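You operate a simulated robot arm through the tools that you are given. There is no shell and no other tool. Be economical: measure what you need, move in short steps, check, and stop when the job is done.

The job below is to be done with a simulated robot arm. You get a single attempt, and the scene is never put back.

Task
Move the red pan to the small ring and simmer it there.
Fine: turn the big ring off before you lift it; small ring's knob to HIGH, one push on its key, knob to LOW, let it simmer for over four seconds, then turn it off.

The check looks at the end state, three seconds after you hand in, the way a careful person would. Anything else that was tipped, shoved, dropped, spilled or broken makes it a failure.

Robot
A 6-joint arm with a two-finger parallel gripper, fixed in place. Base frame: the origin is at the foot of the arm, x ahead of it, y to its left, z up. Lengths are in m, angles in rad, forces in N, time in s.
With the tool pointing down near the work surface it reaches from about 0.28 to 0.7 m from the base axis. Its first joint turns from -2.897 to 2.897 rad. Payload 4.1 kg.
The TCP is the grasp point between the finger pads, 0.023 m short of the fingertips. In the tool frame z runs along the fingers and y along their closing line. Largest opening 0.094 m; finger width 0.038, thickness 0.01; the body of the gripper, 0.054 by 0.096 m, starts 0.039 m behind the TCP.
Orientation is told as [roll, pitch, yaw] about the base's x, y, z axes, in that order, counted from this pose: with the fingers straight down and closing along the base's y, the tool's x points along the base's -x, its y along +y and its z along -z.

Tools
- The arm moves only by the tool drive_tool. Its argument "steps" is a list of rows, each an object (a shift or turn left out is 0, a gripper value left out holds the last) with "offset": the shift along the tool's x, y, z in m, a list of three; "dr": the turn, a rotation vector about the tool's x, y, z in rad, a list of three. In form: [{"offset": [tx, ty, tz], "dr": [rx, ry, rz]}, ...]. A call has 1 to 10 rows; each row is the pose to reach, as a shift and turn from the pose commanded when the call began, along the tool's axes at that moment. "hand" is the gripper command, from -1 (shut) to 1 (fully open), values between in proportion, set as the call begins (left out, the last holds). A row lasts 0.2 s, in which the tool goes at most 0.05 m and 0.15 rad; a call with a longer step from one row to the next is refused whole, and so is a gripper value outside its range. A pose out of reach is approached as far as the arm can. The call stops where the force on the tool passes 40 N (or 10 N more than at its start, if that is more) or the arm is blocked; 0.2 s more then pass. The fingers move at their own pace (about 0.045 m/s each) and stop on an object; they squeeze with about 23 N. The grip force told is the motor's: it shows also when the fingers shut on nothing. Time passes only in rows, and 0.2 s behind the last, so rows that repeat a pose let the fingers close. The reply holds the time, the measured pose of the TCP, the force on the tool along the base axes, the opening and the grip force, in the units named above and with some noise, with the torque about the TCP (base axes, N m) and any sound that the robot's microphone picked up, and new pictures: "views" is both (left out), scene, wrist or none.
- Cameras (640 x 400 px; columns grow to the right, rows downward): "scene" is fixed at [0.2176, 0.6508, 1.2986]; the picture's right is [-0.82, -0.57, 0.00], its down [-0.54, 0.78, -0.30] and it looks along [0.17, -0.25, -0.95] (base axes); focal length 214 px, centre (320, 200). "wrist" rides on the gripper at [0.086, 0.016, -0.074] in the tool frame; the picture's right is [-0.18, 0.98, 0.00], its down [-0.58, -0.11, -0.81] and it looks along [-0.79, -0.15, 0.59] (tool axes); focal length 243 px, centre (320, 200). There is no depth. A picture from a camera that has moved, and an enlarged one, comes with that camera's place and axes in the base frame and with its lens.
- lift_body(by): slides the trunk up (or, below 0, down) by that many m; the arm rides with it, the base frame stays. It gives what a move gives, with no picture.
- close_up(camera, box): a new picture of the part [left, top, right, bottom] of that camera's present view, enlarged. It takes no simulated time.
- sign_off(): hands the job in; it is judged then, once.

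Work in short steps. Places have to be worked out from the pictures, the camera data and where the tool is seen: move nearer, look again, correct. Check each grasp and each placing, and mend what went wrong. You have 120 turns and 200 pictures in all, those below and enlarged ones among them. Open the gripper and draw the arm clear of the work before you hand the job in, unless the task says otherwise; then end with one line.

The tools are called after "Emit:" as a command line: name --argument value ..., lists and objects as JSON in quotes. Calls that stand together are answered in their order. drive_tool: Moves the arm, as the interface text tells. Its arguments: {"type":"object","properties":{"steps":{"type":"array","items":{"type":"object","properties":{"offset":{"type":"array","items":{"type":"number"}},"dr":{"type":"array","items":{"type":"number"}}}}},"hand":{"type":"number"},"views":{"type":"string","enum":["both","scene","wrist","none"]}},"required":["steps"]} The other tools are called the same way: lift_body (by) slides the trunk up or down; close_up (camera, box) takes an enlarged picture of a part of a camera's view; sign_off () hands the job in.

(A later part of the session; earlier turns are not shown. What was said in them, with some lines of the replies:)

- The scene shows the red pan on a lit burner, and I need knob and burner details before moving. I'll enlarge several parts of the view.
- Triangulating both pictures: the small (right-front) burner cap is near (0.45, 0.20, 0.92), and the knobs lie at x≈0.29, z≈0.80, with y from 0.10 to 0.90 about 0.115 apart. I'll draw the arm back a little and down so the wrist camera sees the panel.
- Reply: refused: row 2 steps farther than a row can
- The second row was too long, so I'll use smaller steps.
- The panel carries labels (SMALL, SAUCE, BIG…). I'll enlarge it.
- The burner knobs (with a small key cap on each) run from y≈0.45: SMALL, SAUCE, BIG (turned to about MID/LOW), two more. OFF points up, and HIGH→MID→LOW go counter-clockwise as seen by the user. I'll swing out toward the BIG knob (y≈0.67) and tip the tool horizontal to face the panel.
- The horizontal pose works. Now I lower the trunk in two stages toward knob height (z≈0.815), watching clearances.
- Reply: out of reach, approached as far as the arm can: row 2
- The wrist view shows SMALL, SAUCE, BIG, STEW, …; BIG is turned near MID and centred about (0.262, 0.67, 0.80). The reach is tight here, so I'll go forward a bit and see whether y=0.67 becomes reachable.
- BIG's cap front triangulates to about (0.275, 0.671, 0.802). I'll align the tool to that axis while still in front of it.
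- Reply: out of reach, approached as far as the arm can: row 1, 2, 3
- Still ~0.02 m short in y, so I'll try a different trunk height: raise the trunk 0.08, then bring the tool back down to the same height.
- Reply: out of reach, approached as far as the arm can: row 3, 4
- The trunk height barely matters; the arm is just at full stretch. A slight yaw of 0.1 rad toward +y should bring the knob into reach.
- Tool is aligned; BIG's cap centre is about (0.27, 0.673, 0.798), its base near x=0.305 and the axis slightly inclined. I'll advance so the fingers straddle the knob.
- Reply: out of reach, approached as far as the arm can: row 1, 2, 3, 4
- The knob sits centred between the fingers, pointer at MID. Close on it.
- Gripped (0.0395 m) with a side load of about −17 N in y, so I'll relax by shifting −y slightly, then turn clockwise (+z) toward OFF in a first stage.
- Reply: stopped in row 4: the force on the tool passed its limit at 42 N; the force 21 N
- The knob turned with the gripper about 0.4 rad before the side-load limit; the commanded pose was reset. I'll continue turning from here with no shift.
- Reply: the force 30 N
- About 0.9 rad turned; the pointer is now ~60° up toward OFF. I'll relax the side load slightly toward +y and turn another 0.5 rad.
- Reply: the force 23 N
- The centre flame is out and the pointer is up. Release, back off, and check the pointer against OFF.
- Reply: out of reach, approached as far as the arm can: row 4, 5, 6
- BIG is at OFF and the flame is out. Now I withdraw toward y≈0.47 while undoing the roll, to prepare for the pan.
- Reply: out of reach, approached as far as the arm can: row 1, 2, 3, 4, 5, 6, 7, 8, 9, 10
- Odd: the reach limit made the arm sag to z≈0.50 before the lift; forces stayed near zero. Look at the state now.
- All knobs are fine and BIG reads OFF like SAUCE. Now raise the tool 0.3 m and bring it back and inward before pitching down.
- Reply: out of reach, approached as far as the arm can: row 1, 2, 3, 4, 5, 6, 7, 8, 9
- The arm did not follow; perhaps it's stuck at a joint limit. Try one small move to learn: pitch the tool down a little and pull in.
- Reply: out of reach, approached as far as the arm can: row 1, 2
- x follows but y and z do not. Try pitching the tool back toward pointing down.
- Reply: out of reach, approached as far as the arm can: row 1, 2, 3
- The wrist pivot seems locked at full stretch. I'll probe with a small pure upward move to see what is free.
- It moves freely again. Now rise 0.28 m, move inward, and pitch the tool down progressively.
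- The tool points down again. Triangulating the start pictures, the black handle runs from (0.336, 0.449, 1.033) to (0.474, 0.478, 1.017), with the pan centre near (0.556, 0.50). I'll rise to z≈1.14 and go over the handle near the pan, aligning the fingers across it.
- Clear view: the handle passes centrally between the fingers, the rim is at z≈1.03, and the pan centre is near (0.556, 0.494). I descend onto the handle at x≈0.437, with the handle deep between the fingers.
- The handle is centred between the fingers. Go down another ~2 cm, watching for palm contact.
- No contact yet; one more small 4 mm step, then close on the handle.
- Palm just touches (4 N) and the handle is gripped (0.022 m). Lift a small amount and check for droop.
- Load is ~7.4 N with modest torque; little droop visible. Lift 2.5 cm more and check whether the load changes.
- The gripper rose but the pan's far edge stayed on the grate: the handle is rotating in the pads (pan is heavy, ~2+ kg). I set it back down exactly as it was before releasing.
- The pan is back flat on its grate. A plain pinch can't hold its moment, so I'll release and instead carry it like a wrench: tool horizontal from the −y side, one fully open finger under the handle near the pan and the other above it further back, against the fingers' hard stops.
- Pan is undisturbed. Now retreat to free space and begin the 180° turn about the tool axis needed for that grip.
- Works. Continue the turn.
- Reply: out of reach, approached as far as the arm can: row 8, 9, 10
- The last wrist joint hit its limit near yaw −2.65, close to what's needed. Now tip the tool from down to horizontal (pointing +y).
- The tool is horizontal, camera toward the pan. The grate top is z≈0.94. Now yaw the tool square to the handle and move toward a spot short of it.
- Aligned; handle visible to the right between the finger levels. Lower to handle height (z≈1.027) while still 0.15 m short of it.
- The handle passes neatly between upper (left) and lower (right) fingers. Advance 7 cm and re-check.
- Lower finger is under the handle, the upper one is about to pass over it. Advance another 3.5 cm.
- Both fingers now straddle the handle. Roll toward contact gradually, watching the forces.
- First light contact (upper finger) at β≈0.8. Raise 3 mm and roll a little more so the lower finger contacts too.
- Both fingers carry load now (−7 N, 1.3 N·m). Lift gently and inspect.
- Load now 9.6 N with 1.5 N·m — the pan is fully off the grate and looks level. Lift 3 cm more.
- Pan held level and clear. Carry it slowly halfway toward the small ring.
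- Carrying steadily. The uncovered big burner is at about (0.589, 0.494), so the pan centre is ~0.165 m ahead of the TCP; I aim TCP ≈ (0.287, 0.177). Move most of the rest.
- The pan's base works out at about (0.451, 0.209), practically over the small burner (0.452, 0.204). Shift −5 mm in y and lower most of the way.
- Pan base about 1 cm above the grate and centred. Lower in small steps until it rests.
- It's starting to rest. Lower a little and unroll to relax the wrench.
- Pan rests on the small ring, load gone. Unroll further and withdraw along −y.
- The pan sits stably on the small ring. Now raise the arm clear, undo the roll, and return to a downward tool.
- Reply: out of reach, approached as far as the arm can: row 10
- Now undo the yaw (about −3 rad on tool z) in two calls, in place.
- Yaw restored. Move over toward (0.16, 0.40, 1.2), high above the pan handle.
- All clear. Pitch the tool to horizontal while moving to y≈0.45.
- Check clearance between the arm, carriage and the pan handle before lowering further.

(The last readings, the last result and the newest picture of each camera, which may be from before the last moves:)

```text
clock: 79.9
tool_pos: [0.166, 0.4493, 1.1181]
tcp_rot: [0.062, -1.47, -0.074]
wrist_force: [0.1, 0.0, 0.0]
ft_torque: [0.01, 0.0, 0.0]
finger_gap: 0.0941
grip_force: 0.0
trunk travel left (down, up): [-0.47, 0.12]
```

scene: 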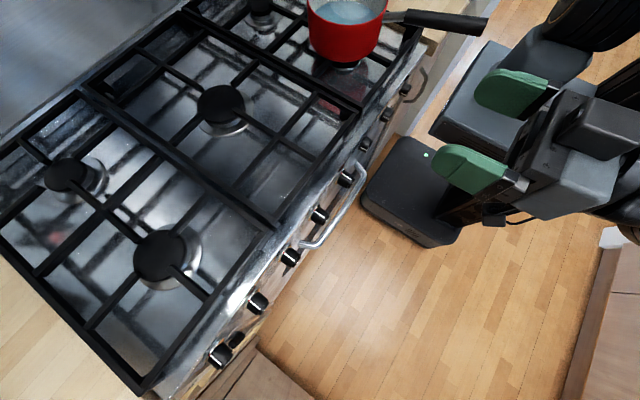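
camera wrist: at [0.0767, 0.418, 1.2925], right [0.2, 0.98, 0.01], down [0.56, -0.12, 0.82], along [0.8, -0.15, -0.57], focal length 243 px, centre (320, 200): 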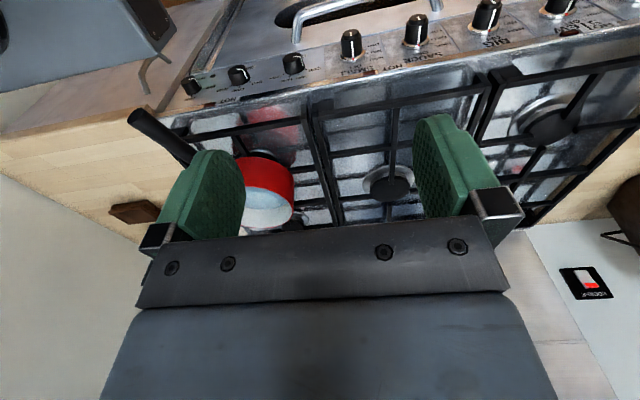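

The carriage front stays at x<0.19, clear of the handle tip at 0.21. Continue lowering to knob height.

Emit:
lift_body --by -0.15

Emit:
lift_body --by -0.165

Emit:
drive_tool --steps '[{"offset": [0, 0, 0.03]}, {"offset": [0, 0, 0.05]}]' --views "both"

```text
clock: 81.6
tool_pos: [0.1655, 0.4503, 0.9701]
tcp_rot: [0.064, -1.47, -0.076]
wrist_force: [1.5, -0.6, -0.2]
ft_torque: [-0.03, -0.03, -0.02]
finger_gap: 0.0939
grip_force: 0.1
trunk travel left (down, up): [-0.32, 0.27]
```

```text
clock: 83.5
tool_pos: [0.1654, 0.4497, 0.806]
tcp_rot: [0.064, -1.47, -0.078]
wrist_force: [0.6, 0.3, -0.9]
ft_torque: [-0.05, 0.03, 0.03]
finger_gap: 0.094
grip_force: 0.2
trunk travel left (down, up): [-0.155, 0.435]
```

```text
clock: 84.1
tool_pos: [0.2144, 0.4495, 0.8002]
tcp_rot: [0.072, -1.469, -0.082]
wrist_force: [-0.2, 0.3, 0.2]
ft_torque: [-0.01, -0.02, 0.04]
finger_gap: 0.0942
grip_force: 0.1
trunk travel left (down, up): [-0.155, 0.435]
camera wrist: at [0.1322, 0.4677, 0.7223], right [0.03, 0.98, 0.19], down [-0.75, -0.1, 0.66], along [0.66, -0.16, 0.73], focal length 243 px, centre (320, 200)
```

scene: 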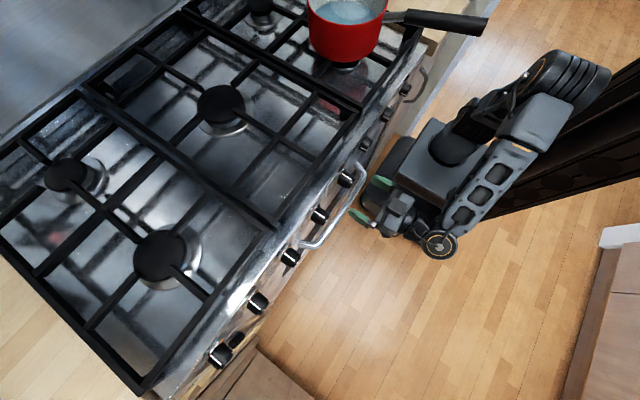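
wrist: 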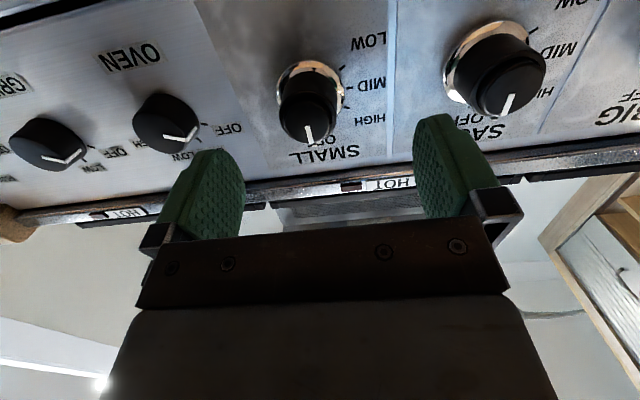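

SMALL's cap is centred near (0.27, 0.440, 0.80), pointer at OFF. Advance to straddle it.

Emit:
drive_tool --steps '[{"offset": [-0.002, -0.009, 0.005]}, {"offset": [-0.003, -0.0095, 0.025]}, {"offset": [-0.003, -0.0095, 0.04]}, {"offset": [-0.003, -0.0095, 0.051]}]' --views "wrist"

```text
clock: 85.1
tool_pos: [0.2659, 0.4386, 0.797]
tcp_rot: [0.061, -1.471, -0.073]
wrist_force: [0.2, 0.5, 0.3]
ft_torque: [0.02, -0.01, -0.03]
finger_gap: 0.0943
grip_force: 0.0
trunk travel left (down, up): [-0.155, 0.435]
camera wrist: at [0.1841, 0.4572, 0.7195], right [0.03, 0.98, 0.19], down [-0.75, -0.1, 0.66], along [0.66, -0.16, 0.73], focal length 243 px, centre (320, 200)
```

wrist: 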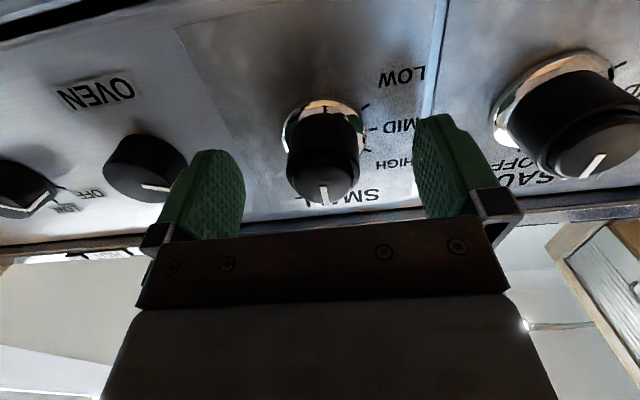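

Centred like before. Close on the knob.

Emit:
drive_tool --steps '[{"offset": [0, 0, 0]}, {"offset": [0, 0, 0]}, {"offset": [0, 0, 0]}, {"offset": [0, 0, 0]}, {"offset": [0, 0, 0]}]' --hand -1 --views "none"

```text
clock: 86.3
tool_pos: [0.2663, 0.4403, 0.7977]
tcp_rot: [0.063, -1.472, -0.072]
wrist_force: [4.4, 8.1, 1.6]
ft_torque: [-0.04, -0.07, 0.82]
finger_gap: 0.0379
grip_force: 44.9
trunk travel left (down, up): [-0.155, 0.435]
```

Gripped. Turn counter-clockwise (−z) toward HIGH, 0.9 rad, then look.

Emit:
drive_tool --steps '[{"offset": [0, 0.0015, 0]}, {"offset": [0, 0.0015, 0], "dr": [0, 0, -0.15]}, {"offset": [0, 0.0015, 0], "dr": [0, 0, -0.3]}, {"offset": [0, 0.0015, 0], "dr": [0, 0, -0.45]}, {"offset": [0, 0.0015, 0], "dr": [0, 0, -0.6]}, {"offset": [0, 0.0015, 0], "dr": [0, 0, -0.75]}, {"offset": [0, 0.0015, 0], "dr": [0, 0, -0.9]}, {"offset": [0, 0.0015, 0], "dr": [0, 0, -0.9]}]' --views "wrist"

Emit:
close_up --camera "wrist" --box '[220, 60, 420, 220]'

```text
clock: 88.1
tool_pos: [0.2658, 0.4377, 0.7985]
tcp_rot: [-1.447, -0.674, 1.478]
wrist_force: [1.0, -27.1, 5.5]
ft_torque: [0.04, 0.19, -1.58]
finger_gap: 0.0388
grip_force: 44.7
trunk travel left (down, up): [-0.155, 0.435]
camera wrist: at [0.1849, 0.3819, 0.7405], right [-0.05, 0.76, -0.65], down [-0.75, 0.4, 0.53], along [0.66, 0.51, 0.55], focal length 243 px, centre (320, 200)
```

wrist: 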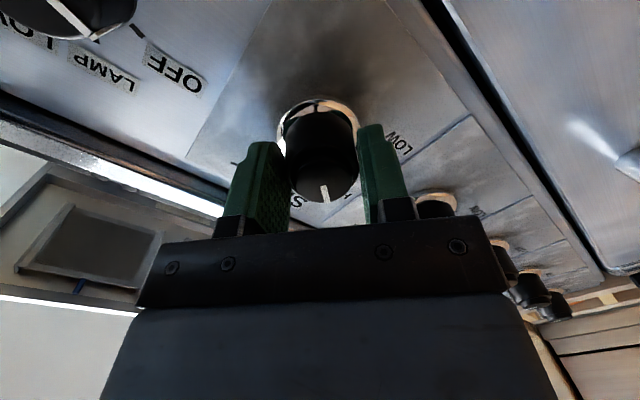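

```text
2.50 times, centred on (320, 140) of wrist
camera zoom: at [0.1849, 0.3819, 0.7405], right [-0.05, 0.76, -0.65], down [-0.75, 0.4, 0.53], along [0.66, 0.51, 0.55], focal length 606 px, centre (320, 350)
```

zoom: 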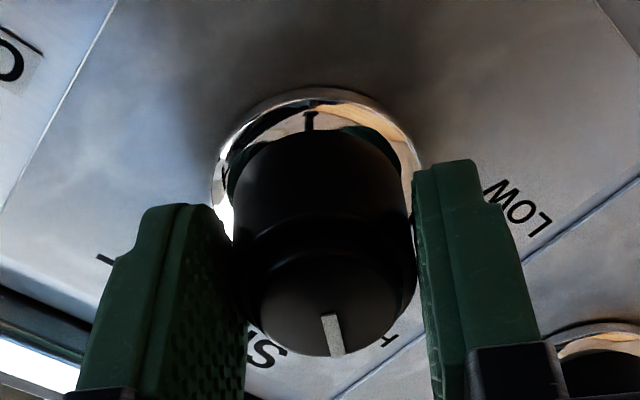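

Turned ~0.85 rad; side load −27 N in y, so relax 3 mm and turn a further 0.12 rad, then release and inspect.

Emit:
drive_tool --steps '[{"offset": [0.0023, -0.0019, 0]}, {"offset": [0.0023, -0.0019, 0], "dr": [0, 0, -0.07]}, {"offset": [0.0023, -0.0019, 0], "dr": [0, 0, -0.12]}, {"offset": [0.0023, -0.0019, 0], "dr": [0, 0, -0.12]}]' --views "none"

Emit:
drive_tool --steps '[{"offset": [0, 0, 0]}, {"offset": [0, 0, 0]}, {"offset": [0, 0, 0]}, {"offset": [0, 0, -0.02]}, {"offset": [0, 0, -0.05]}, {"offset": [0, 0, -0.07]}]' --hand 1 --views "wrist"

Emit:
close_up --camera "wrist" --box '[220, 0, 420, 150]'

```text
clock: 89.1
tool_pos: [0.2667, 0.4373, 0.7997]
tcp_rot: [-1.456, -0.556, 1.502]
wrist_force: [12.8, -0.5, 18.6]
ft_torque: [0.03, -0.46, -0.94]
finger_gap: 0.0391
grip_force: 44.8
trunk travel left (down, up): [-0.155, 0.435]
```

```text
clock: 90.5
tool_pos: [0.196, 0.4398, 0.8032]
tcp_rot: [-1.453, -0.553, 1.495]
wrist_force: [-0.7, 0.3, -1.1]
ft_torque: [0.03, 0.02, -0.02]
finger_gap: 0.0938
grip_force: 0.1
trunk travel left (down, up): [-0.155, 0.435]
camera wrist: at [0.1144, 0.3754, 0.7524], right [-0.07, 0.68, -0.73], down [-0.76, 0.44, 0.48], along [0.65, 0.59, 0.48], focal length 243 px, centre (320, 200)
```

wrist: 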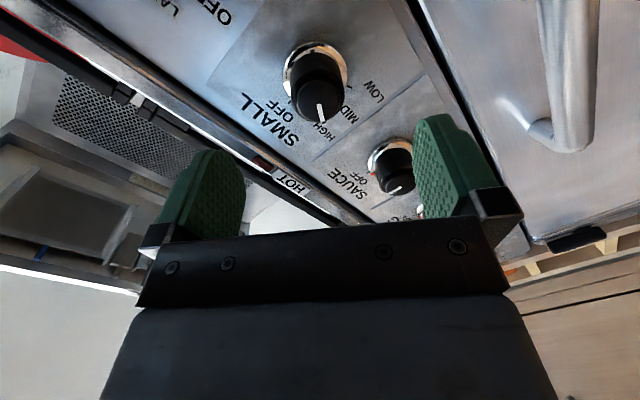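

```text
2.67 times, centred on (320, 75) of wrist
camera zoom: at [0.1144, 0.3754, 0.7524], right [-0.07, 0.68, -0.73], down [-0.76, 0.44, 0.48], along [0.65, 0.59, 0.48], focal length 647 px, centre (320, 533)
```

zoom: 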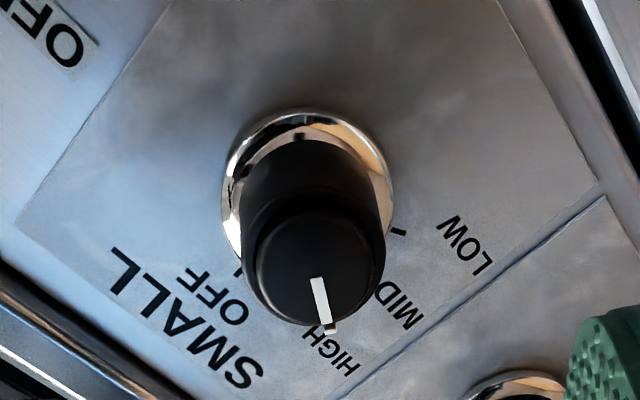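

The tool turned ~58°, matching HIGH (~60° from OFF; MID 90°, LOW 120°). Before the key push I'll confirm the pointer from the scene and close the fingers.

Emit:
drive_tool --steps '[{"offset": [0, 0, 0]}, {"offset": [0, 0, 0]}, {"offset": [0, 0, 0]}, {"offset": [0, 0, 0]}, {"offset": [0, 0, 0]}, {"offset": [0, 0, 0]}]' --hand -1 --views "wrist"

Emit:
close_up --camera "scene" --box '[290, 130, 410, 230]'

```text
clock: 91.9
tool_pos: [0.1956, 0.4394, 0.8047]
tcp_rot: [-1.452, -0.553, 1.498]
wrist_force: [-0.2, 0.6, -0.3]
ft_torque: [-0.04, 0.01, 0.01]
finger_gap: 0.0
grip_force: 22.7
trunk travel left (down, up): [-0.155, 0.435]
camera wrist: at [0.1145, 0.3754, 0.7524], right [-0.06, 0.68, -0.73], down [-0.76, 0.44, 0.48], along [0.65, 0.59, 0.48], focal length 243 px, centre (320, 200)
```

wrist: 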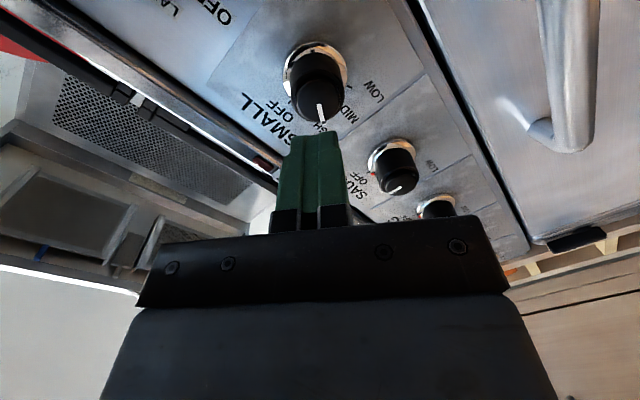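

```text
4.00 times, centred on (350, 180) of scene
camera zoom: at [0.2176, 0.6508, 1.2986], right [-0.82, -0.57, 0.0], down [-0.54, 0.78, -0.3], along [0.17, -0.25, -0.95], focal length 858 px, centre (200, 280)
```

zoom: 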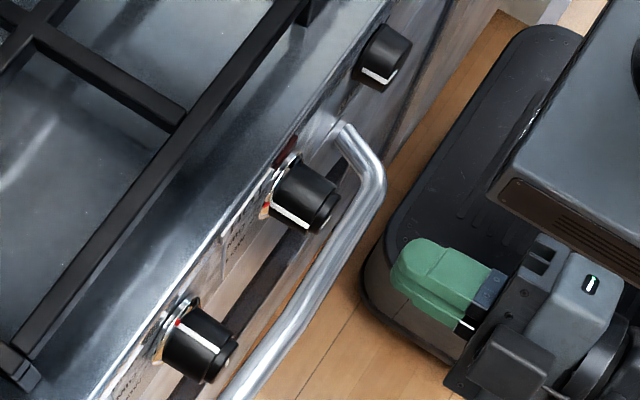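

SMALL's pointer has turned off OFF to HIGH. Advance the closed fingertips to just short of the key cap.

Emit:
drive_tool --steps '[{"offset": [0, 0, 0.012]}, {"offset": [0.0, 0.0, 0.024]}, {"offset": [0.0, 0.0, 0.034]}]' --views "wrist"

Emit:
close_up --camera "wrist" --box '[240, 60, 400, 200]'

Emit:
close_up --camera "scene" --box '[300, 140, 400, 220]'

```text
clock: 92.7
tool_pos: [0.2302, 0.4382, 0.8009]
tcp_rot: [-1.456, -0.556, 1.499]
wrist_force: [0.2, -0.7, 0.1]
ft_torque: [0.01, 0.03, 0.0]
finger_gap: 0.0003
grip_force: 22.9
trunk travel left (down, up): [-0.155, 0.435]
camera wrist: at [0.1491, 0.3746, 0.7499], right [-0.07, 0.68, -0.73], down [-0.76, 0.44, 0.48], along [0.65, 0.59, 0.48], focal length 243 px, centre (320, 200)
```

wrist: 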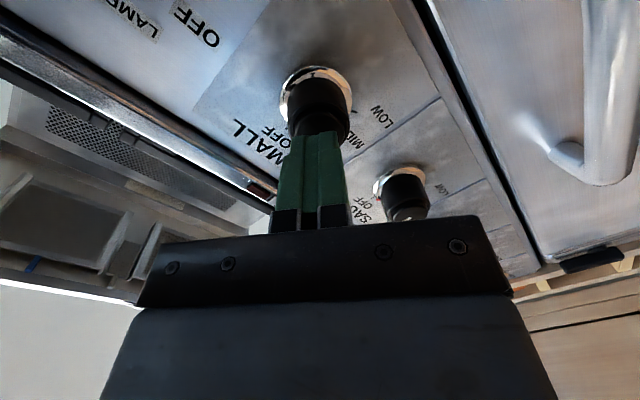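

```text
2.86 times, centred on (320, 130) of wrist
camera zoom: at [0.1491, 0.3746, 0.7499], right [-0.07, 0.68, -0.73], down [-0.76, 0.44, 0.48], along [0.65, 0.59, 0.48], focal length 693 px, centre (320, 400)
```

zoom: 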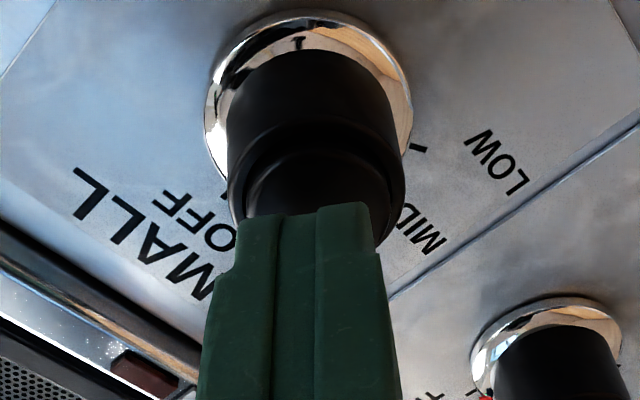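

```text
5.00 times, centred on (350, 180) of scene
camera zoom: at [0.2176, 0.6508, 1.2986], right [-0.82, -0.57, 0.0], down [-0.54, 0.78, -0.3], along [0.17, -0.25, -0.95], focal length 1072 px, centre (170, 300)
```

zoom: 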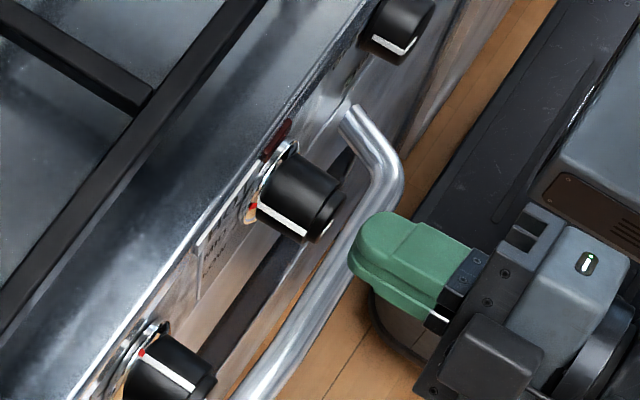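

Fingertips are ~1 cm from the key and aligned. Advance in small steps to find contact.

Emit:
drive_tool --steps '[{"offset": [0, 0, 0.003]}, {"offset": [0, 0, 0.006]}, {"offset": [0, 0, 0.009]}]' --views "none"

```text
clock: 93.5
tool_pos: [0.2399, 0.4387, 0.8004]
tcp_rot: [-1.453, -0.553, 1.498]
wrist_force: [-0.4, -1.0, -0.1]
ft_torque: [0.02, 0.01, 0.01]
finger_gap: 0.0001
grip_force: 23.2
trunk travel left (down, up): [-0.155, 0.435]
```

No contact yet (tip at x≈0.263); continue.

Emit:
drive_tool --steps '[{"offset": [0, 0, 0.0015]}, {"offset": [0, 0, 0.003]}, {"offset": [0, 0, 0.0045]}]' --views "none"

```text
clock: 94.3
tool_pos: [0.2422, 0.4376, 0.7998]
tcp_rot: [-1.456, -0.553, 1.5]
wrist_force: [-0.4, -0.3, -0.2]
ft_torque: [-0.01, -0.03, 0.01]
finger_gap: 0.0
grip_force: 23.0
trunk travel left (down, up): [-0.155, 0.435]
```

Emit:
drive_tool --steps '[{"offset": [0, 0, 0.0015]}, {"offset": [0, 0, 0.003]}, {"offset": [0, 0, 0.0045]}]' --views "both"

Emit:
close_up --camera "scene" --box '[300, 140, 400, 220]'

```text
clock: 95.1
tool_pos: [0.2476, 0.4383, 0.8003]
tcp_rot: [-1.455, -0.553, 1.499]
wrist_force: [-3.5, 1.0, 0.7]
ft_torque: [0.0, -0.04, 0.04]
finger_gap: 0.0003
grip_force: 23.5
trunk travel left (down, up): [-0.155, 0.435]
heard: click
camera wrist: at [0.1669, 0.3742, 0.7481], right [-0.07, 0.68, -0.73], down [-0.76, 0.44, 0.48], along [0.65, 0.59, 0.48], focal length 243 px, centre (320, 200)
```

scene: 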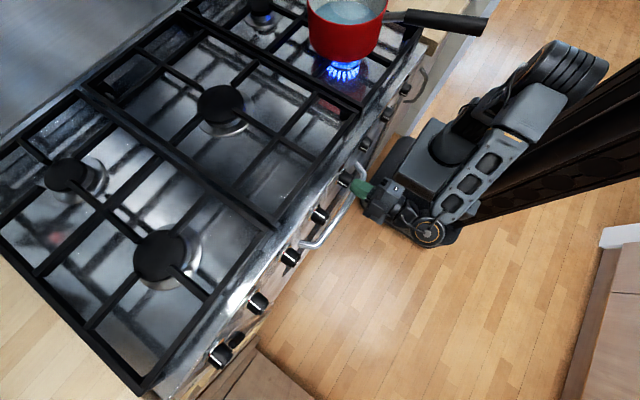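
wrist: 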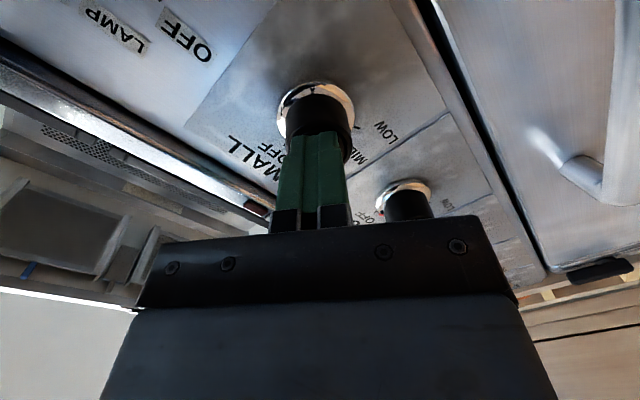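

```text
5.00 times, centred on (350, 180) of scene
camera zoom: at [0.2176, 0.6508, 1.2986], right [-0.82, -0.57, 0.0], down [-0.54, 0.78, -0.3], along [0.17, -0.25, -0.95], focal length 1072 px, centre (170, 300)
```

zoom: 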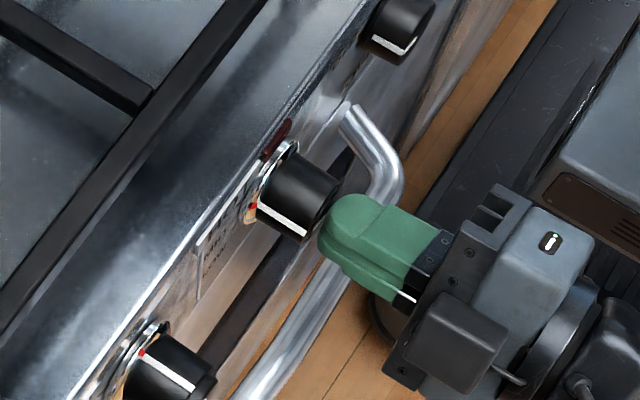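

Click heard, and the small ring under the pan is alight. Back off straight, and unroll the tool while opening for the regrip.

Emit:
drive_tool --steps '[{"offset": [0, 0, -0.02]}, {"offset": [0, 0, -0.05]}, {"offset": [0, 0, -0.05], "dr": [0, 0, 0.15]}, {"offset": [0, 0, -0.05], "dr": [0, 0, 0.3]}, {"offset": [0, 0, -0.05], "dr": [0, 0, 0.45]}, {"offset": [0, 0, -0.05], "dr": [0, 0, 0.6]}, {"offset": [0, 0, -0.05], "dr": [0, 0, 0.75]}, {"offset": [0, 0, -0.05], "dr": [0, 0, 0.9]}, {"offset": [0, 0, -0.05], "dr": [0, 0, 1.0]}]' --views "none"

Emit:
drive_tool --steps '[{"offset": [0, 0, 0]}, {"offset": [0, 0, 0]}, {"offset": [0, 0, 0]}, {"offset": [0, 0, 0]}, {"offset": [0, 0, 0]}]' --hand 1 --views "wrist"

Emit:
close_up --camera "wrist" --box '[220, 20, 420, 160]'

```text
clock: 97.1
tool_pos: [0.1977, 0.4393, 0.805]
tcp_rot: [-0.115, -1.472, 0.106]
wrist_force: [-0.3, -0.1, 0.0]
ft_torque: [0.01, -0.03, 0.03]
finger_gap: 0.0
grip_force: 22.3
trunk travel left (down, up): [-0.155, 0.435]
```

```text
clock: 98.3
tool_pos: [0.1987, 0.4396, 0.8038]
tcp_rot: [-0.139, -1.472, 0.127]
wrist_force: [0.5, 0.9, -0.5]
ft_torque: [0.02, -0.01, -0.01]
finger_gap: 0.094
grip_force: 0.0
trunk travel left (down, up): [-0.155, 0.435]
camera wrist: at [0.1158, 0.4546, 0.726], right [0.03, 0.99, 0.17], down [-0.75, -0.09, 0.66], along [0.67, -0.15, 0.73], focal length 243 px, centre (320, 200)
```

wrist: 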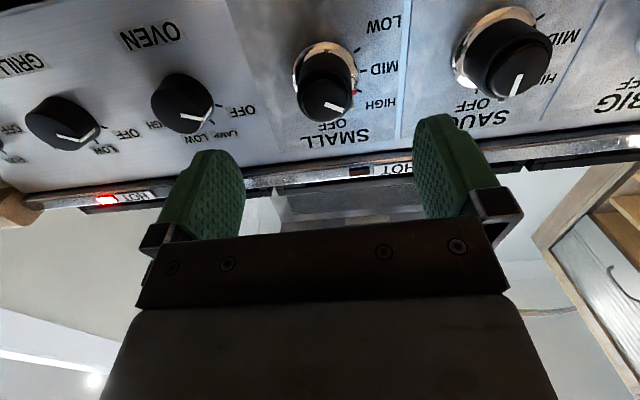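

```text
2.86 times, centred on (320, 90) of wrist
camera zoom: at [0.1158, 0.4546, 0.726], right [0.03, 0.99, 0.17], down [-0.75, -0.09, 0.66], along [0.67, -0.15, 0.73], focal length 693 px, centre (320, 514)
```

zoom: 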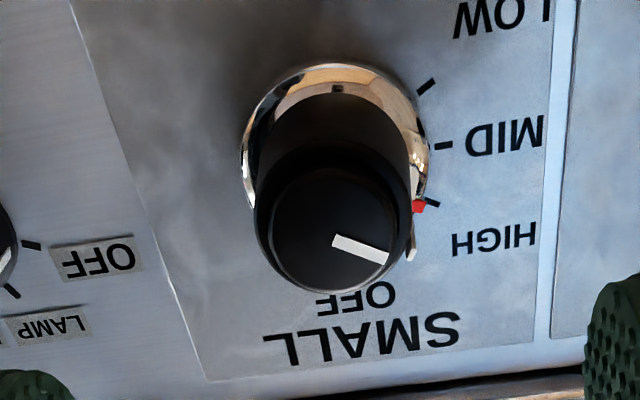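

The pointer is exactly on HIGH. Advance to grip the knob again.

Emit:
drive_tool --steps '[{"offset": [-0.001, 0, 0.025]}, {"offset": [-0.001, 0.0, 0.05]}, {"offset": [-0.001, 0.0, 0.067]}]' --views "none"

Emit:
drive_tool --steps '[{"offset": [0, 0, 0]}, {"offset": [0, 0, 0]}, {"offset": [0, 0, 0]}, {"offset": [0, 0, 0]}, {"offset": [0, 0, 0]}]' --hand -1 --views "none"

```text
clock: 99.1
tool_pos: [0.2648, 0.4373, 0.7998]
tcp_rot: [-0.14, -1.472, 0.13]
wrist_force: [0.2, 0.0, -0.1]
ft_torque: [-0.01, 0.01, -0.03]
finger_gap: 0.094
grip_force: 0.2
trunk travel left (down, up): [-0.155, 0.435]
```

```text
clock: 100.3
tool_pos: [0.2659, 0.4403, 0.7991]
tcp_rot: [-0.137, -1.473, 0.13]
wrist_force: [9.0, 22.0, 5.2]
ft_torque: [0.0, -0.04, 1.06]
finger_gap: 0.0385
grip_force: 45.1
trunk travel left (down, up): [-0.155, 0.435]
```

Side load 22 N; relax +3 mm in y, and turn 1.05 rad further to LOW, easing the shift as it turns.

Emit:
drive_tool --steps '[{"offset": [-0.001, 0.003, 0]}, {"offset": [-0.001, 0.003, 0], "dr": [0, 0, -0.15]}, {"offset": [-0.001, 0.0025, 0], "dr": [0, 0, -0.3]}, {"offset": [-0.001, 0.002, 0], "dr": [0, 0, -0.45]}, {"offset": [-0.001, 0.0018, 0], "dr": [0, 0, -0.6]}, {"offset": [-0.001, 0.0016, 0], "dr": [0, 0, -0.75]}, {"offset": [-0.001, 0.0014, 0], "dr": [0, 0, -0.9]}, {"offset": [-0.001, 0.0014, 0], "dr": [0, 0, -1.03]}, {"offset": [-0.001, 0.0014, 0], "dr": [0, 0, -1.06]}, {"offset": [-0.001, 0.0014, 0], "dr": [0, 0, -1.06]}]' --views "both"

Emit:
close_up --camera "scene" --box '[260, 0, 460, 120]'

```text
clock: 102.5
tool_pos: [0.2654, 0.4379, 0.8008]
tcp_rot: [-1.458, -0.494, 1.507]
wrist_force: [3.7, -2.4, 4.1]
ft_torque: [-0.03, -0.4, -0.91]
finger_gap: 0.039
grip_force: 45.2
trunk travel left (down, up): [-0.155, 0.435]
camera wrist: at [0.185, 0.3713, 0.7532], right [-0.07, 0.63, -0.77], down [-0.76, 0.47, 0.45], along [0.65, 0.62, 0.45], focal length 243 px, centre (320, 200)
```

scene: 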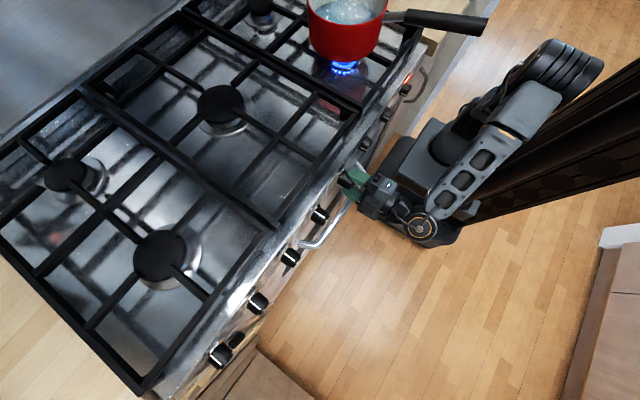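
wrist: 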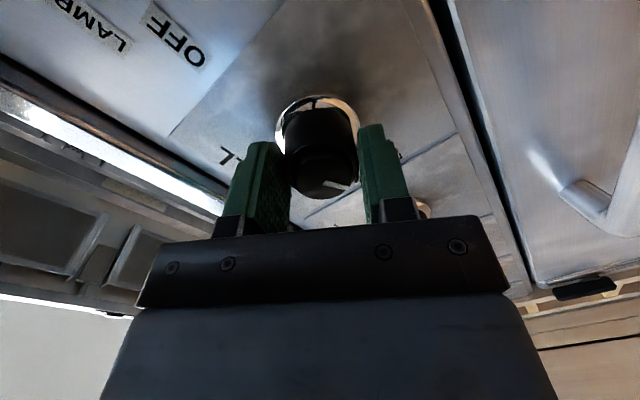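

```text
3.20 times, centred on (360, 60) of scene
camera zoom: at [0.2176, 0.6508, 1.2986], right [-0.82, -0.57, 0.0], down [-0.54, 0.78, -0.3], along [0.17, -0.25, -0.95], focal length 686 px, centre (192, 648)
```

zoom: 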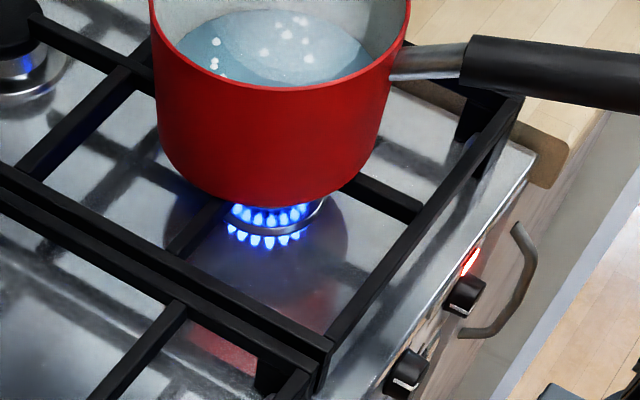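

The flame is reduced and the water simmers; pan centred over the flame. Release and back off to verify the pointer is on LOW.

Emit:
drive_tool --steps '[{"offset": [0, 0, 0]}, {"offset": [0, 0, 0]}, {"offset": [0, 0, 0]}, {"offset": [0, 0, -0.025]}, {"offset": [0, 0, -0.05]}, {"offset": [0, 0, -0.067]}]' --hand 1 --views "wrist"

Emit:
close_up --camera "wrist" --box '[220, 0, 420, 140]'

Emit:
close_up --camera "scene" --box '[300, 140, 400, 220]'

```text
clock: 103.9
tool_pos: [0.1973, 0.4393, 0.8074]
tcp_rot: [-1.459, -0.494, 1.507]
wrist_force: [0.4, -0.9, -0.3]
ft_torque: [0.01, 0.0, 0.0]
finger_gap: 0.0936
grip_force: 0.0
trunk travel left (down, up): [-0.155, 0.435]
camera wrist: at [0.1178, 0.3727, 0.7593], right [-0.07, 0.63, -0.77], down [-0.76, 0.47, 0.45], along [0.65, 0.62, 0.45], focal length 243 px, centre (320, 200)
```

wrist: 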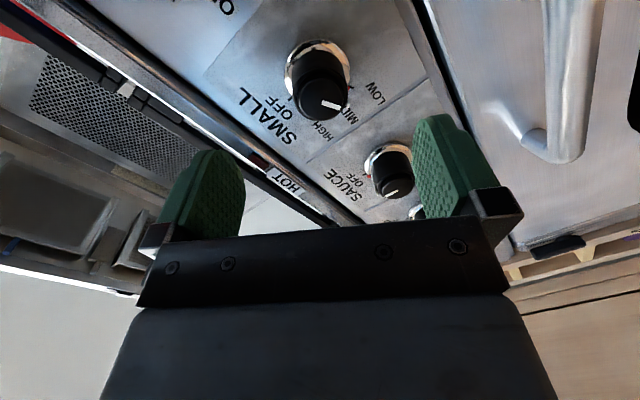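

```text
2.86 times, centred on (320, 70) of wrist
camera zoom: at [0.1178, 0.3727, 0.7593], right [-0.07, 0.63, -0.77], down [-0.76, 0.47, 0.45], along [0.65, 0.62, 0.45], focal length 693 px, centre (320, 571)
```

zoom: 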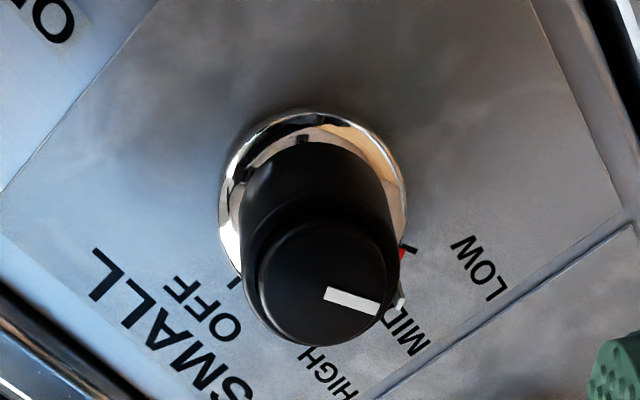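

```text
5.00 times, centred on (350, 180) of scene
camera zoom: at [0.2176, 0.6508, 1.2986], right [-0.82, -0.57, 0.0], down [-0.54, 0.78, -0.3], along [0.17, -0.25, -0.95], focal length 1072 px, centre (170, 300)
```

zoom: 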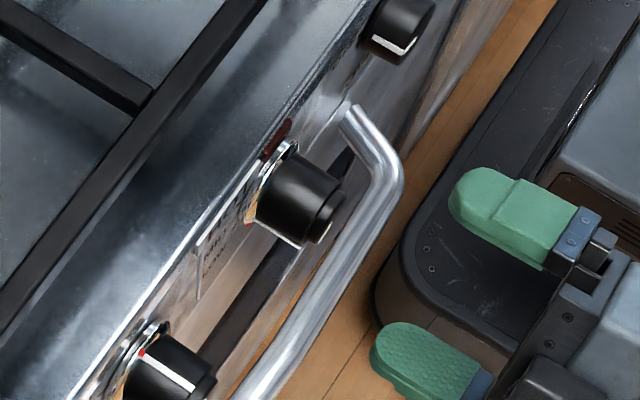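

The red mark is on the LOW tick. Simmering at LOW since about t=102.3; I'll advance again at this roll and wait with the fingers open until well over four seconds have passed.

Emit:
drive_tool --steps '[{"offset": [0, 0, 0.02]}, {"offset": [0, 0, 0.04]}, {"offset": [0, 0, 0.06]}, {"offset": [0, 0, 0.067]}, {"offset": [0, 0, 0.067]}, {"offset": [0, 0, 0.067]}, {"offset": [0, 0, 0.067]}, {"offset": [0, 0, 0.067]}, {"offset": [0, 0, 0.067]}, {"offset": [0, 0, 0.067]}]' --views "none"

Emit:
drive_tool --steps '[{"offset": [0, 0, 0]}, {"offset": [0, 0, 0]}, {"offset": [0, 0, 0]}, {"offset": [0, 0, 0]}, {"offset": [0, 0, 0]}, {"offset": [0, 0, 0]}, {"offset": [0, 0, 0]}, {"offset": [0, 0, 0]}, {"offset": [0, 0, 0]}, {"offset": [0, 0, 0]}]' --hand -1 --views "scene"

```text
clock: 106.1
tool_pos: [0.2648, 0.4396, 0.8002]
tcp_rot: [-1.461, -0.493, 1.505]
wrist_force: [-0.6, -0.2, -0.5]
ft_torque: [0.02, 0.02, -0.01]
finger_gap: 0.0941
grip_force: 0.1
trunk travel left (down, up): [-0.155, 0.435]
```

```text
clock: 108.3
tool_pos: [0.2648, 0.4383, 0.7996]
tcp_rot: [-1.46, -0.496, 1.506]
wrist_force: [4.1, -0.6, 10.8]
ft_torque: [0.01, -0.58, -0.66]
finger_gap: 0.0395
grip_force: 44.4
trunk travel left (down, up): [-0.155, 0.435]
```

scene: 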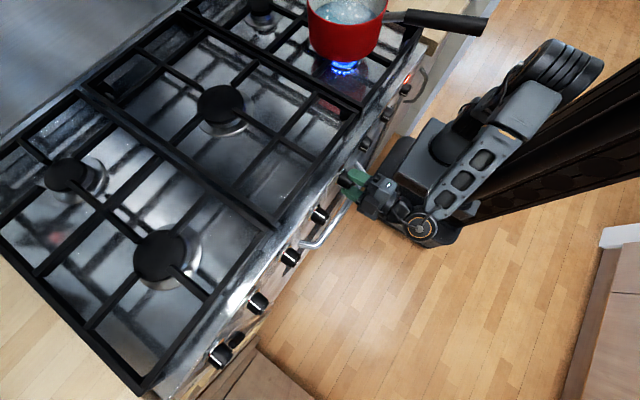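

Six seconds at LOW. Now turn clockwise toward OFF, first half.

Emit:
drive_tool --steps '[{"dr": [0, 0, 0.13]}, {"offset": [-0.0003, 0.0002, 0], "dr": [0, 0, 0.27]}, {"offset": [-0.0006, 0.0003, 0], "dr": [0, 0, 0.41]}, {"offset": [-0.0008, 0.0004, 0], "dr": [0, 0, 0.55]}, {"offset": [-0.001, 0.0005, 0], "dr": [0, 0, 0.69]}, {"offset": [-0.0012, 0.0006, 0], "dr": [0, 0, 0.83]}, {"offset": [-0.0013, 0.0007, 0], "dr": [0, 0, 0.97]}, {"offset": [-0.0013, 0.0007, 0], "dr": [0, 0, 1.05]}]' --views "none"

```text
clock: 110.1
tool_pos: [0.265, 0.4408, 0.8]
tcp_rot: [-0.214, -1.467, 0.206]
wrist_force: [0.7, -8.1, -2.9]
ft_torque: [-0.01, 0.11, 0.47]
finger_gap: 0.0382
grip_force: 44.8
trunk travel left (down, up): [-0.155, 0.435]
```

Low forces. Continue the remaining ~1.08 rad to OFF.

Emit:
drive_tool --steps '[{"dr": [0, 0, 0.14]}, {"dr": [0, 0, 0.28]}, {"dr": [0, 0, 0.42]}, {"dr": [0, 0, 0.56]}, {"dr": [0, 0, 0.7]}, {"dr": [0, 0, 0.84]}, {"dr": [0, 0, 0.98]}, {"dr": [0, 0, 1.06]}, {"dr": [0, 0, 1.06]}]' --views "scene"

```text
clock: 111.5
tool_pos: [0.2647, 0.4417, 0.8007]
tcp_rot: [1.408, -0.777, -1.484]
wrist_force: [-2.4, -2.5, -3.6]
ft_torque: [-0.05, -0.35, 0.3]
finger_gap: 0.0391
grip_force: 45.0
out of reach, approached as far as the arm can: row 6, 7
trunk travel left (down, up): [-0.155, 0.435]
stopped in row 7: the force on the tool passed its limit at 69 N (the readings are from after the stop); the commanded pose is now the measured one
```

scene: 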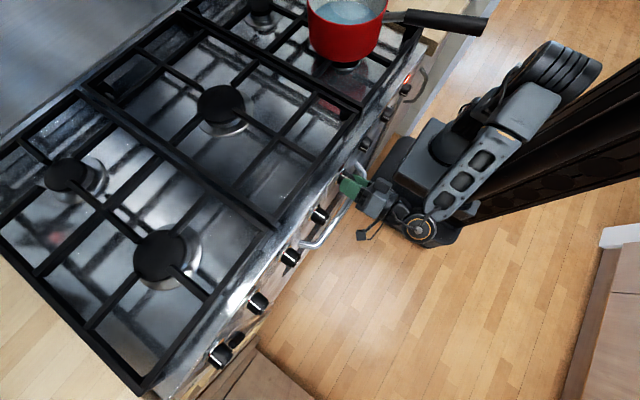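

The wrist hit its joint limit shortly before OFF, though the flame is already out. Release gently, back off, and unroll while looking.

Emit:
drive_tool --steps '[{"offset": [0, 0, 0]}, {"offset": [0, 0, 0]}, {"offset": [0, 0, 0]}, {"offset": [0, 0, -0.02]}, {"offset": [0, 0, -0.045]}, {"offset": [0, 0, -0.065]}, {"offset": [0, 0, -0.065], "dr": [0, 0, -0.15]}, {"offset": [0, 0, -0.065], "dr": [0, 0, -0.3]}, {"offset": [0, 0, -0.065], "dr": [0, 0, -0.45]}, {"offset": [0, 0, -0.065], "dr": [0, 0, -0.6]}]' --hand 1 --views "none"

Emit:
drive_tool --steps '[{"dr": [0, 0, -0.15]}, {"dr": [0, 0, -0.3]}, {"dr": [0, 0, -0.4]}]' --views "wrist"

Emit:
close_up --camera "wrist" --box '[220, 10, 420, 150]'

```text
clock: 113.8
tool_pos: [0.2005, 0.4437, 0.8089]
tcp_rot: [1.017, -1.35, -1.054]
wrist_force: [-0.3, 1.3, 1.0]
ft_torque: [0.0, -0.02, -0.01]
finger_gap: 0.0941
grip_force: 0.0
trunk travel left (down, up): [-0.155, 0.435]
```

```text
clock: 114.5
tool_pos: [0.2012, 0.4444, 0.8094]
tcp_rot: [-1.071, -1.332, 1.057]
wrist_force: [-0.2, 0.5, 0.6]
ft_torque: [-0.02, 0.0, 0.0]
finger_gap: 0.0938
grip_force: 0.1
trunk travel left (down, up): [-0.155, 0.435]
camera wrist: at [0.1169, 0.4439, 0.7304], right [0.02, 1.0, -0.03], down [-0.73, 0.04, 0.68], along [0.68, 0.0, 0.73], focal length 243 px, centre (320, 200)
```

wrist: 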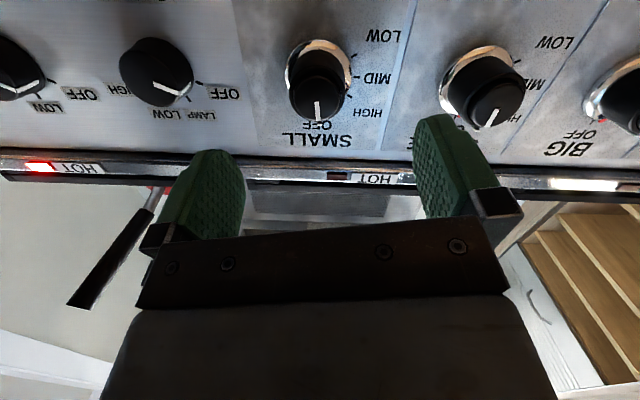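

```text
2.86 times, centred on (320, 80) of wrist
camera zoom: at [0.1169, 0.4439, 0.7304], right [0.02, 1.0, -0.03], down [-0.73, 0.04, 0.68], along [0.68, 0.0, 0.73], focal length 693 px, centre (320, 543)
```

zoom: 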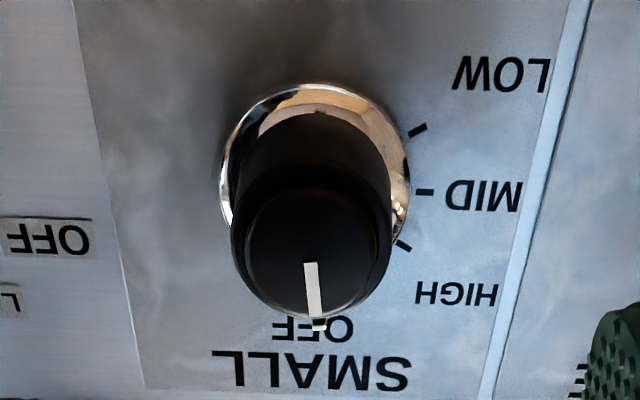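

The flame is out, but the pointer looks some 5–8° short of OFF. Regrip and nudge it fully to OFF.

Emit:
drive_tool --steps '[{"offset": [0.0036, -0.0028, 0.02]}, {"offset": [0.0036, -0.0028, 0.045]}, {"offset": [0.0036, -0.0028, 0.064]}]' --views "none"

Emit:
drive_tool --steps '[{"offset": [0, 0, 0]}, {"offset": [0, 0, 0]}, {"offset": [0, 0, 0]}, {"offset": [0, 0, 0]}, {"offset": [0, 0, 0]}]' --hand -1 --views "none"

Emit:
drive_tool --steps '[{"dr": [0, 0, 0.06]}, {"dr": [0, 0, 0.12]}, {"dr": [0, 0, 0.16]}]' --views "none"

```text
clock: 115.3
tool_pos: [0.2654, 0.4396, 0.7972]
tcp_rot: [-1.068, -1.333, 1.056]
wrist_force: [-0.1, -0.1, 0.7]
ft_torque: [-0.01, 0.02, -0.01]
finger_gap: 0.0943
grip_force: 0.1
trunk travel left (down, up): [-0.155, 0.435]
```

```text
clock: 116.5
tool_pos: [0.2649, 0.4396, 0.798]
tcp_rot: [-1.068, -1.332, 1.055]
wrist_force: [2.5, 2.3, -0.2]
ft_torque: [-0.02, 0.01, 0.47]
finger_gap: 0.0382
grip_force: 44.9
trunk travel left (down, up): [-0.155, 0.435]
```

```text
clock: 117.3
tool_pos: [0.265, 0.4409, 0.798]
tcp_rot: [-0.415, -1.446, 0.394]
wrist_force: [5.8, 13.9, -2.7]
ft_torque: [-0.22, 0.54, 0.62]
finger_gap: 0.0384
grip_force: 45.0
trunk travel left (down, up): [-0.155, 0.435]
```

Release, back off and verify.

Emit:
drive_tool --steps '[{"offset": [0, 0, 0]}, {"offset": [0, 0, 0]}, {"offset": [0, 0, 0]}, {"offset": [0, 0, -0.02]}, {"offset": [0, 0, -0.045]}, {"offset": [0, 0, -0.065]}]' --hand 1 --views "both"

Emit:
close_up --camera "wrist" --box '[220, 10, 420, 150]'

Emit:
close_up --camera "scene" --box '[240, 0, 480, 150]'

```text
clock: 118.8
tool_pos: [0.1998, 0.4413, 0.807]
tcp_rot: [-0.417, -1.445, 0.395]
wrist_force: [1.3, 0.6, -0.1]
ft_torque: [0.01, 0.0, 0.01]
finger_gap: 0.0942
grip_force: 0.1
trunk travel left (down, up): [-0.155, 0.435]
camera wrist: at [0.1161, 0.4551, 0.7287], right [0.04, 0.99, 0.13], down [-0.74, -0.06, 0.67], along [0.68, -0.13, 0.73], focal length 243 px, centre (320, 200)
```

scene: 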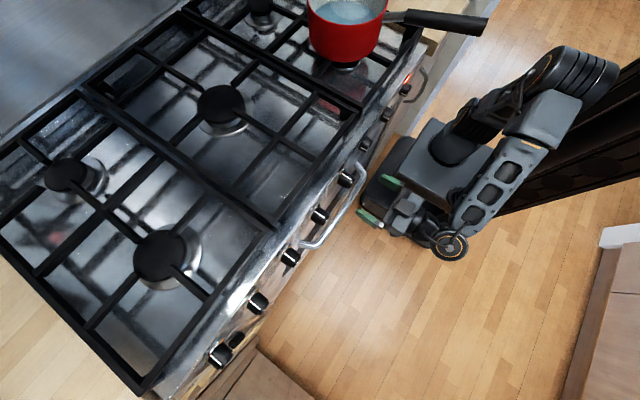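
wrist: 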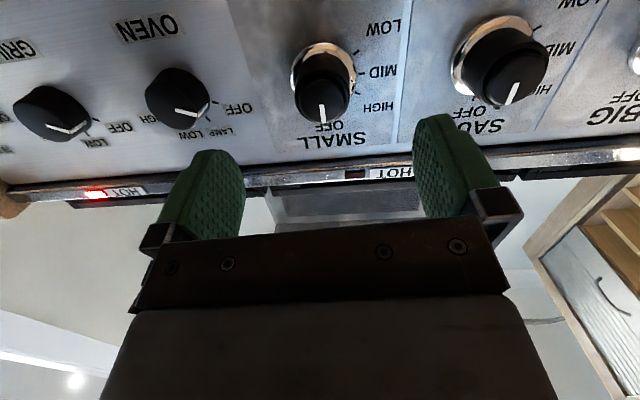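

```text
2.86 times, centred on (320, 80) of wrist
camera zoom: at [0.1161, 0.4551, 0.7287], right [0.04, 0.99, 0.13], down [-0.74, -0.06, 0.67], along [0.68, -0.13, 0.73], focal length 693 px, centre (320, 543)
```

zoom: 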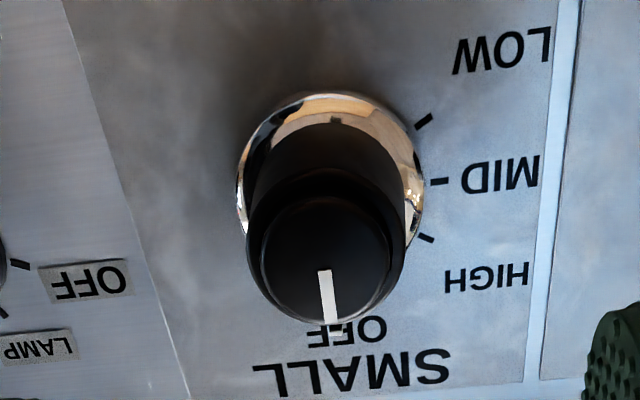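

```text
2.67 times, centred on (360, 75) of scene
camera zoom: at [0.2176, 0.6508, 1.2986], right [-0.82, -0.57, 0.0], down [-0.54, 0.78, -0.3], along [0.17, -0.25, -0.95], focal length 572 px, centre (213, 533)
```

zoom: 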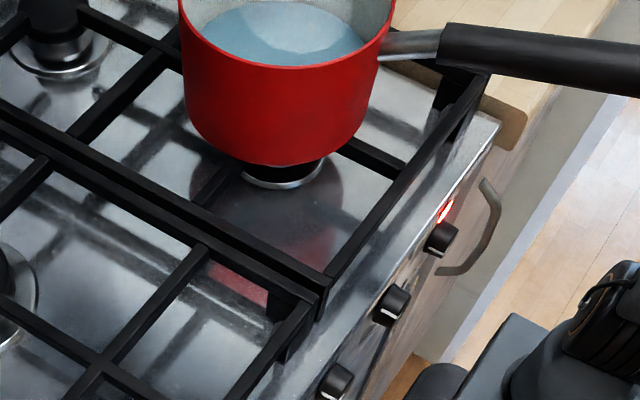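

SMALL is now at OFF, flame out, pan steady on the small ring, BIG at OFF. Draw the arm back a little further from the panel.

Emit:
drive_tool --steps '[{"offset": [0, 0, -0.02]}, {"offset": [0, 0, -0.04]}, {"offset": [0, 0, -0.06]}]' --views "scene"

```text
clock: 119.5
tool_pos: [0.139, 0.4414, 0.8126]
tcp_rot: [-0.412, -1.444, 0.39]
wrist_force: [0.7, 0.0, -0.3]
ft_torque: [-0.03, -0.01, 0.0]
finger_gap: 0.094
grip_force: 0.0
trunk travel left (down, up): [-0.155, 0.435]
```

scene: 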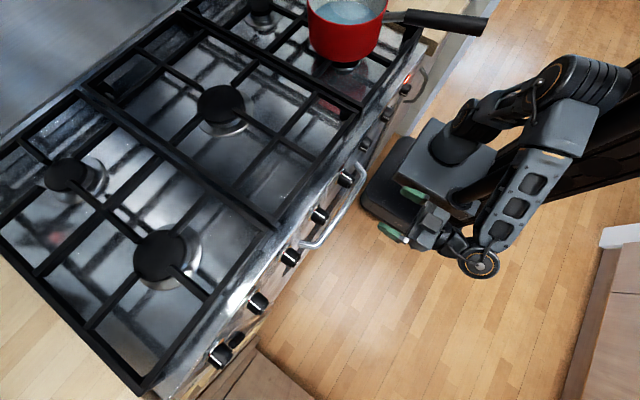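

The arm is clear with the gripper open, and all steps are done; handing in.

Emit:
sign_off

```text
The job is handed in.
```

The red pan is on the small ring. I turned the big ring off before the move, lit the small ring at HIGH with one key push, simmered the pan at LOW for about six seconds, then turned it off. One first lift failed: the handle slipped in the grip and the pan tilted briefly with its far edge still on the grate. I set it back down and carried it level the second time, and saw no spill.
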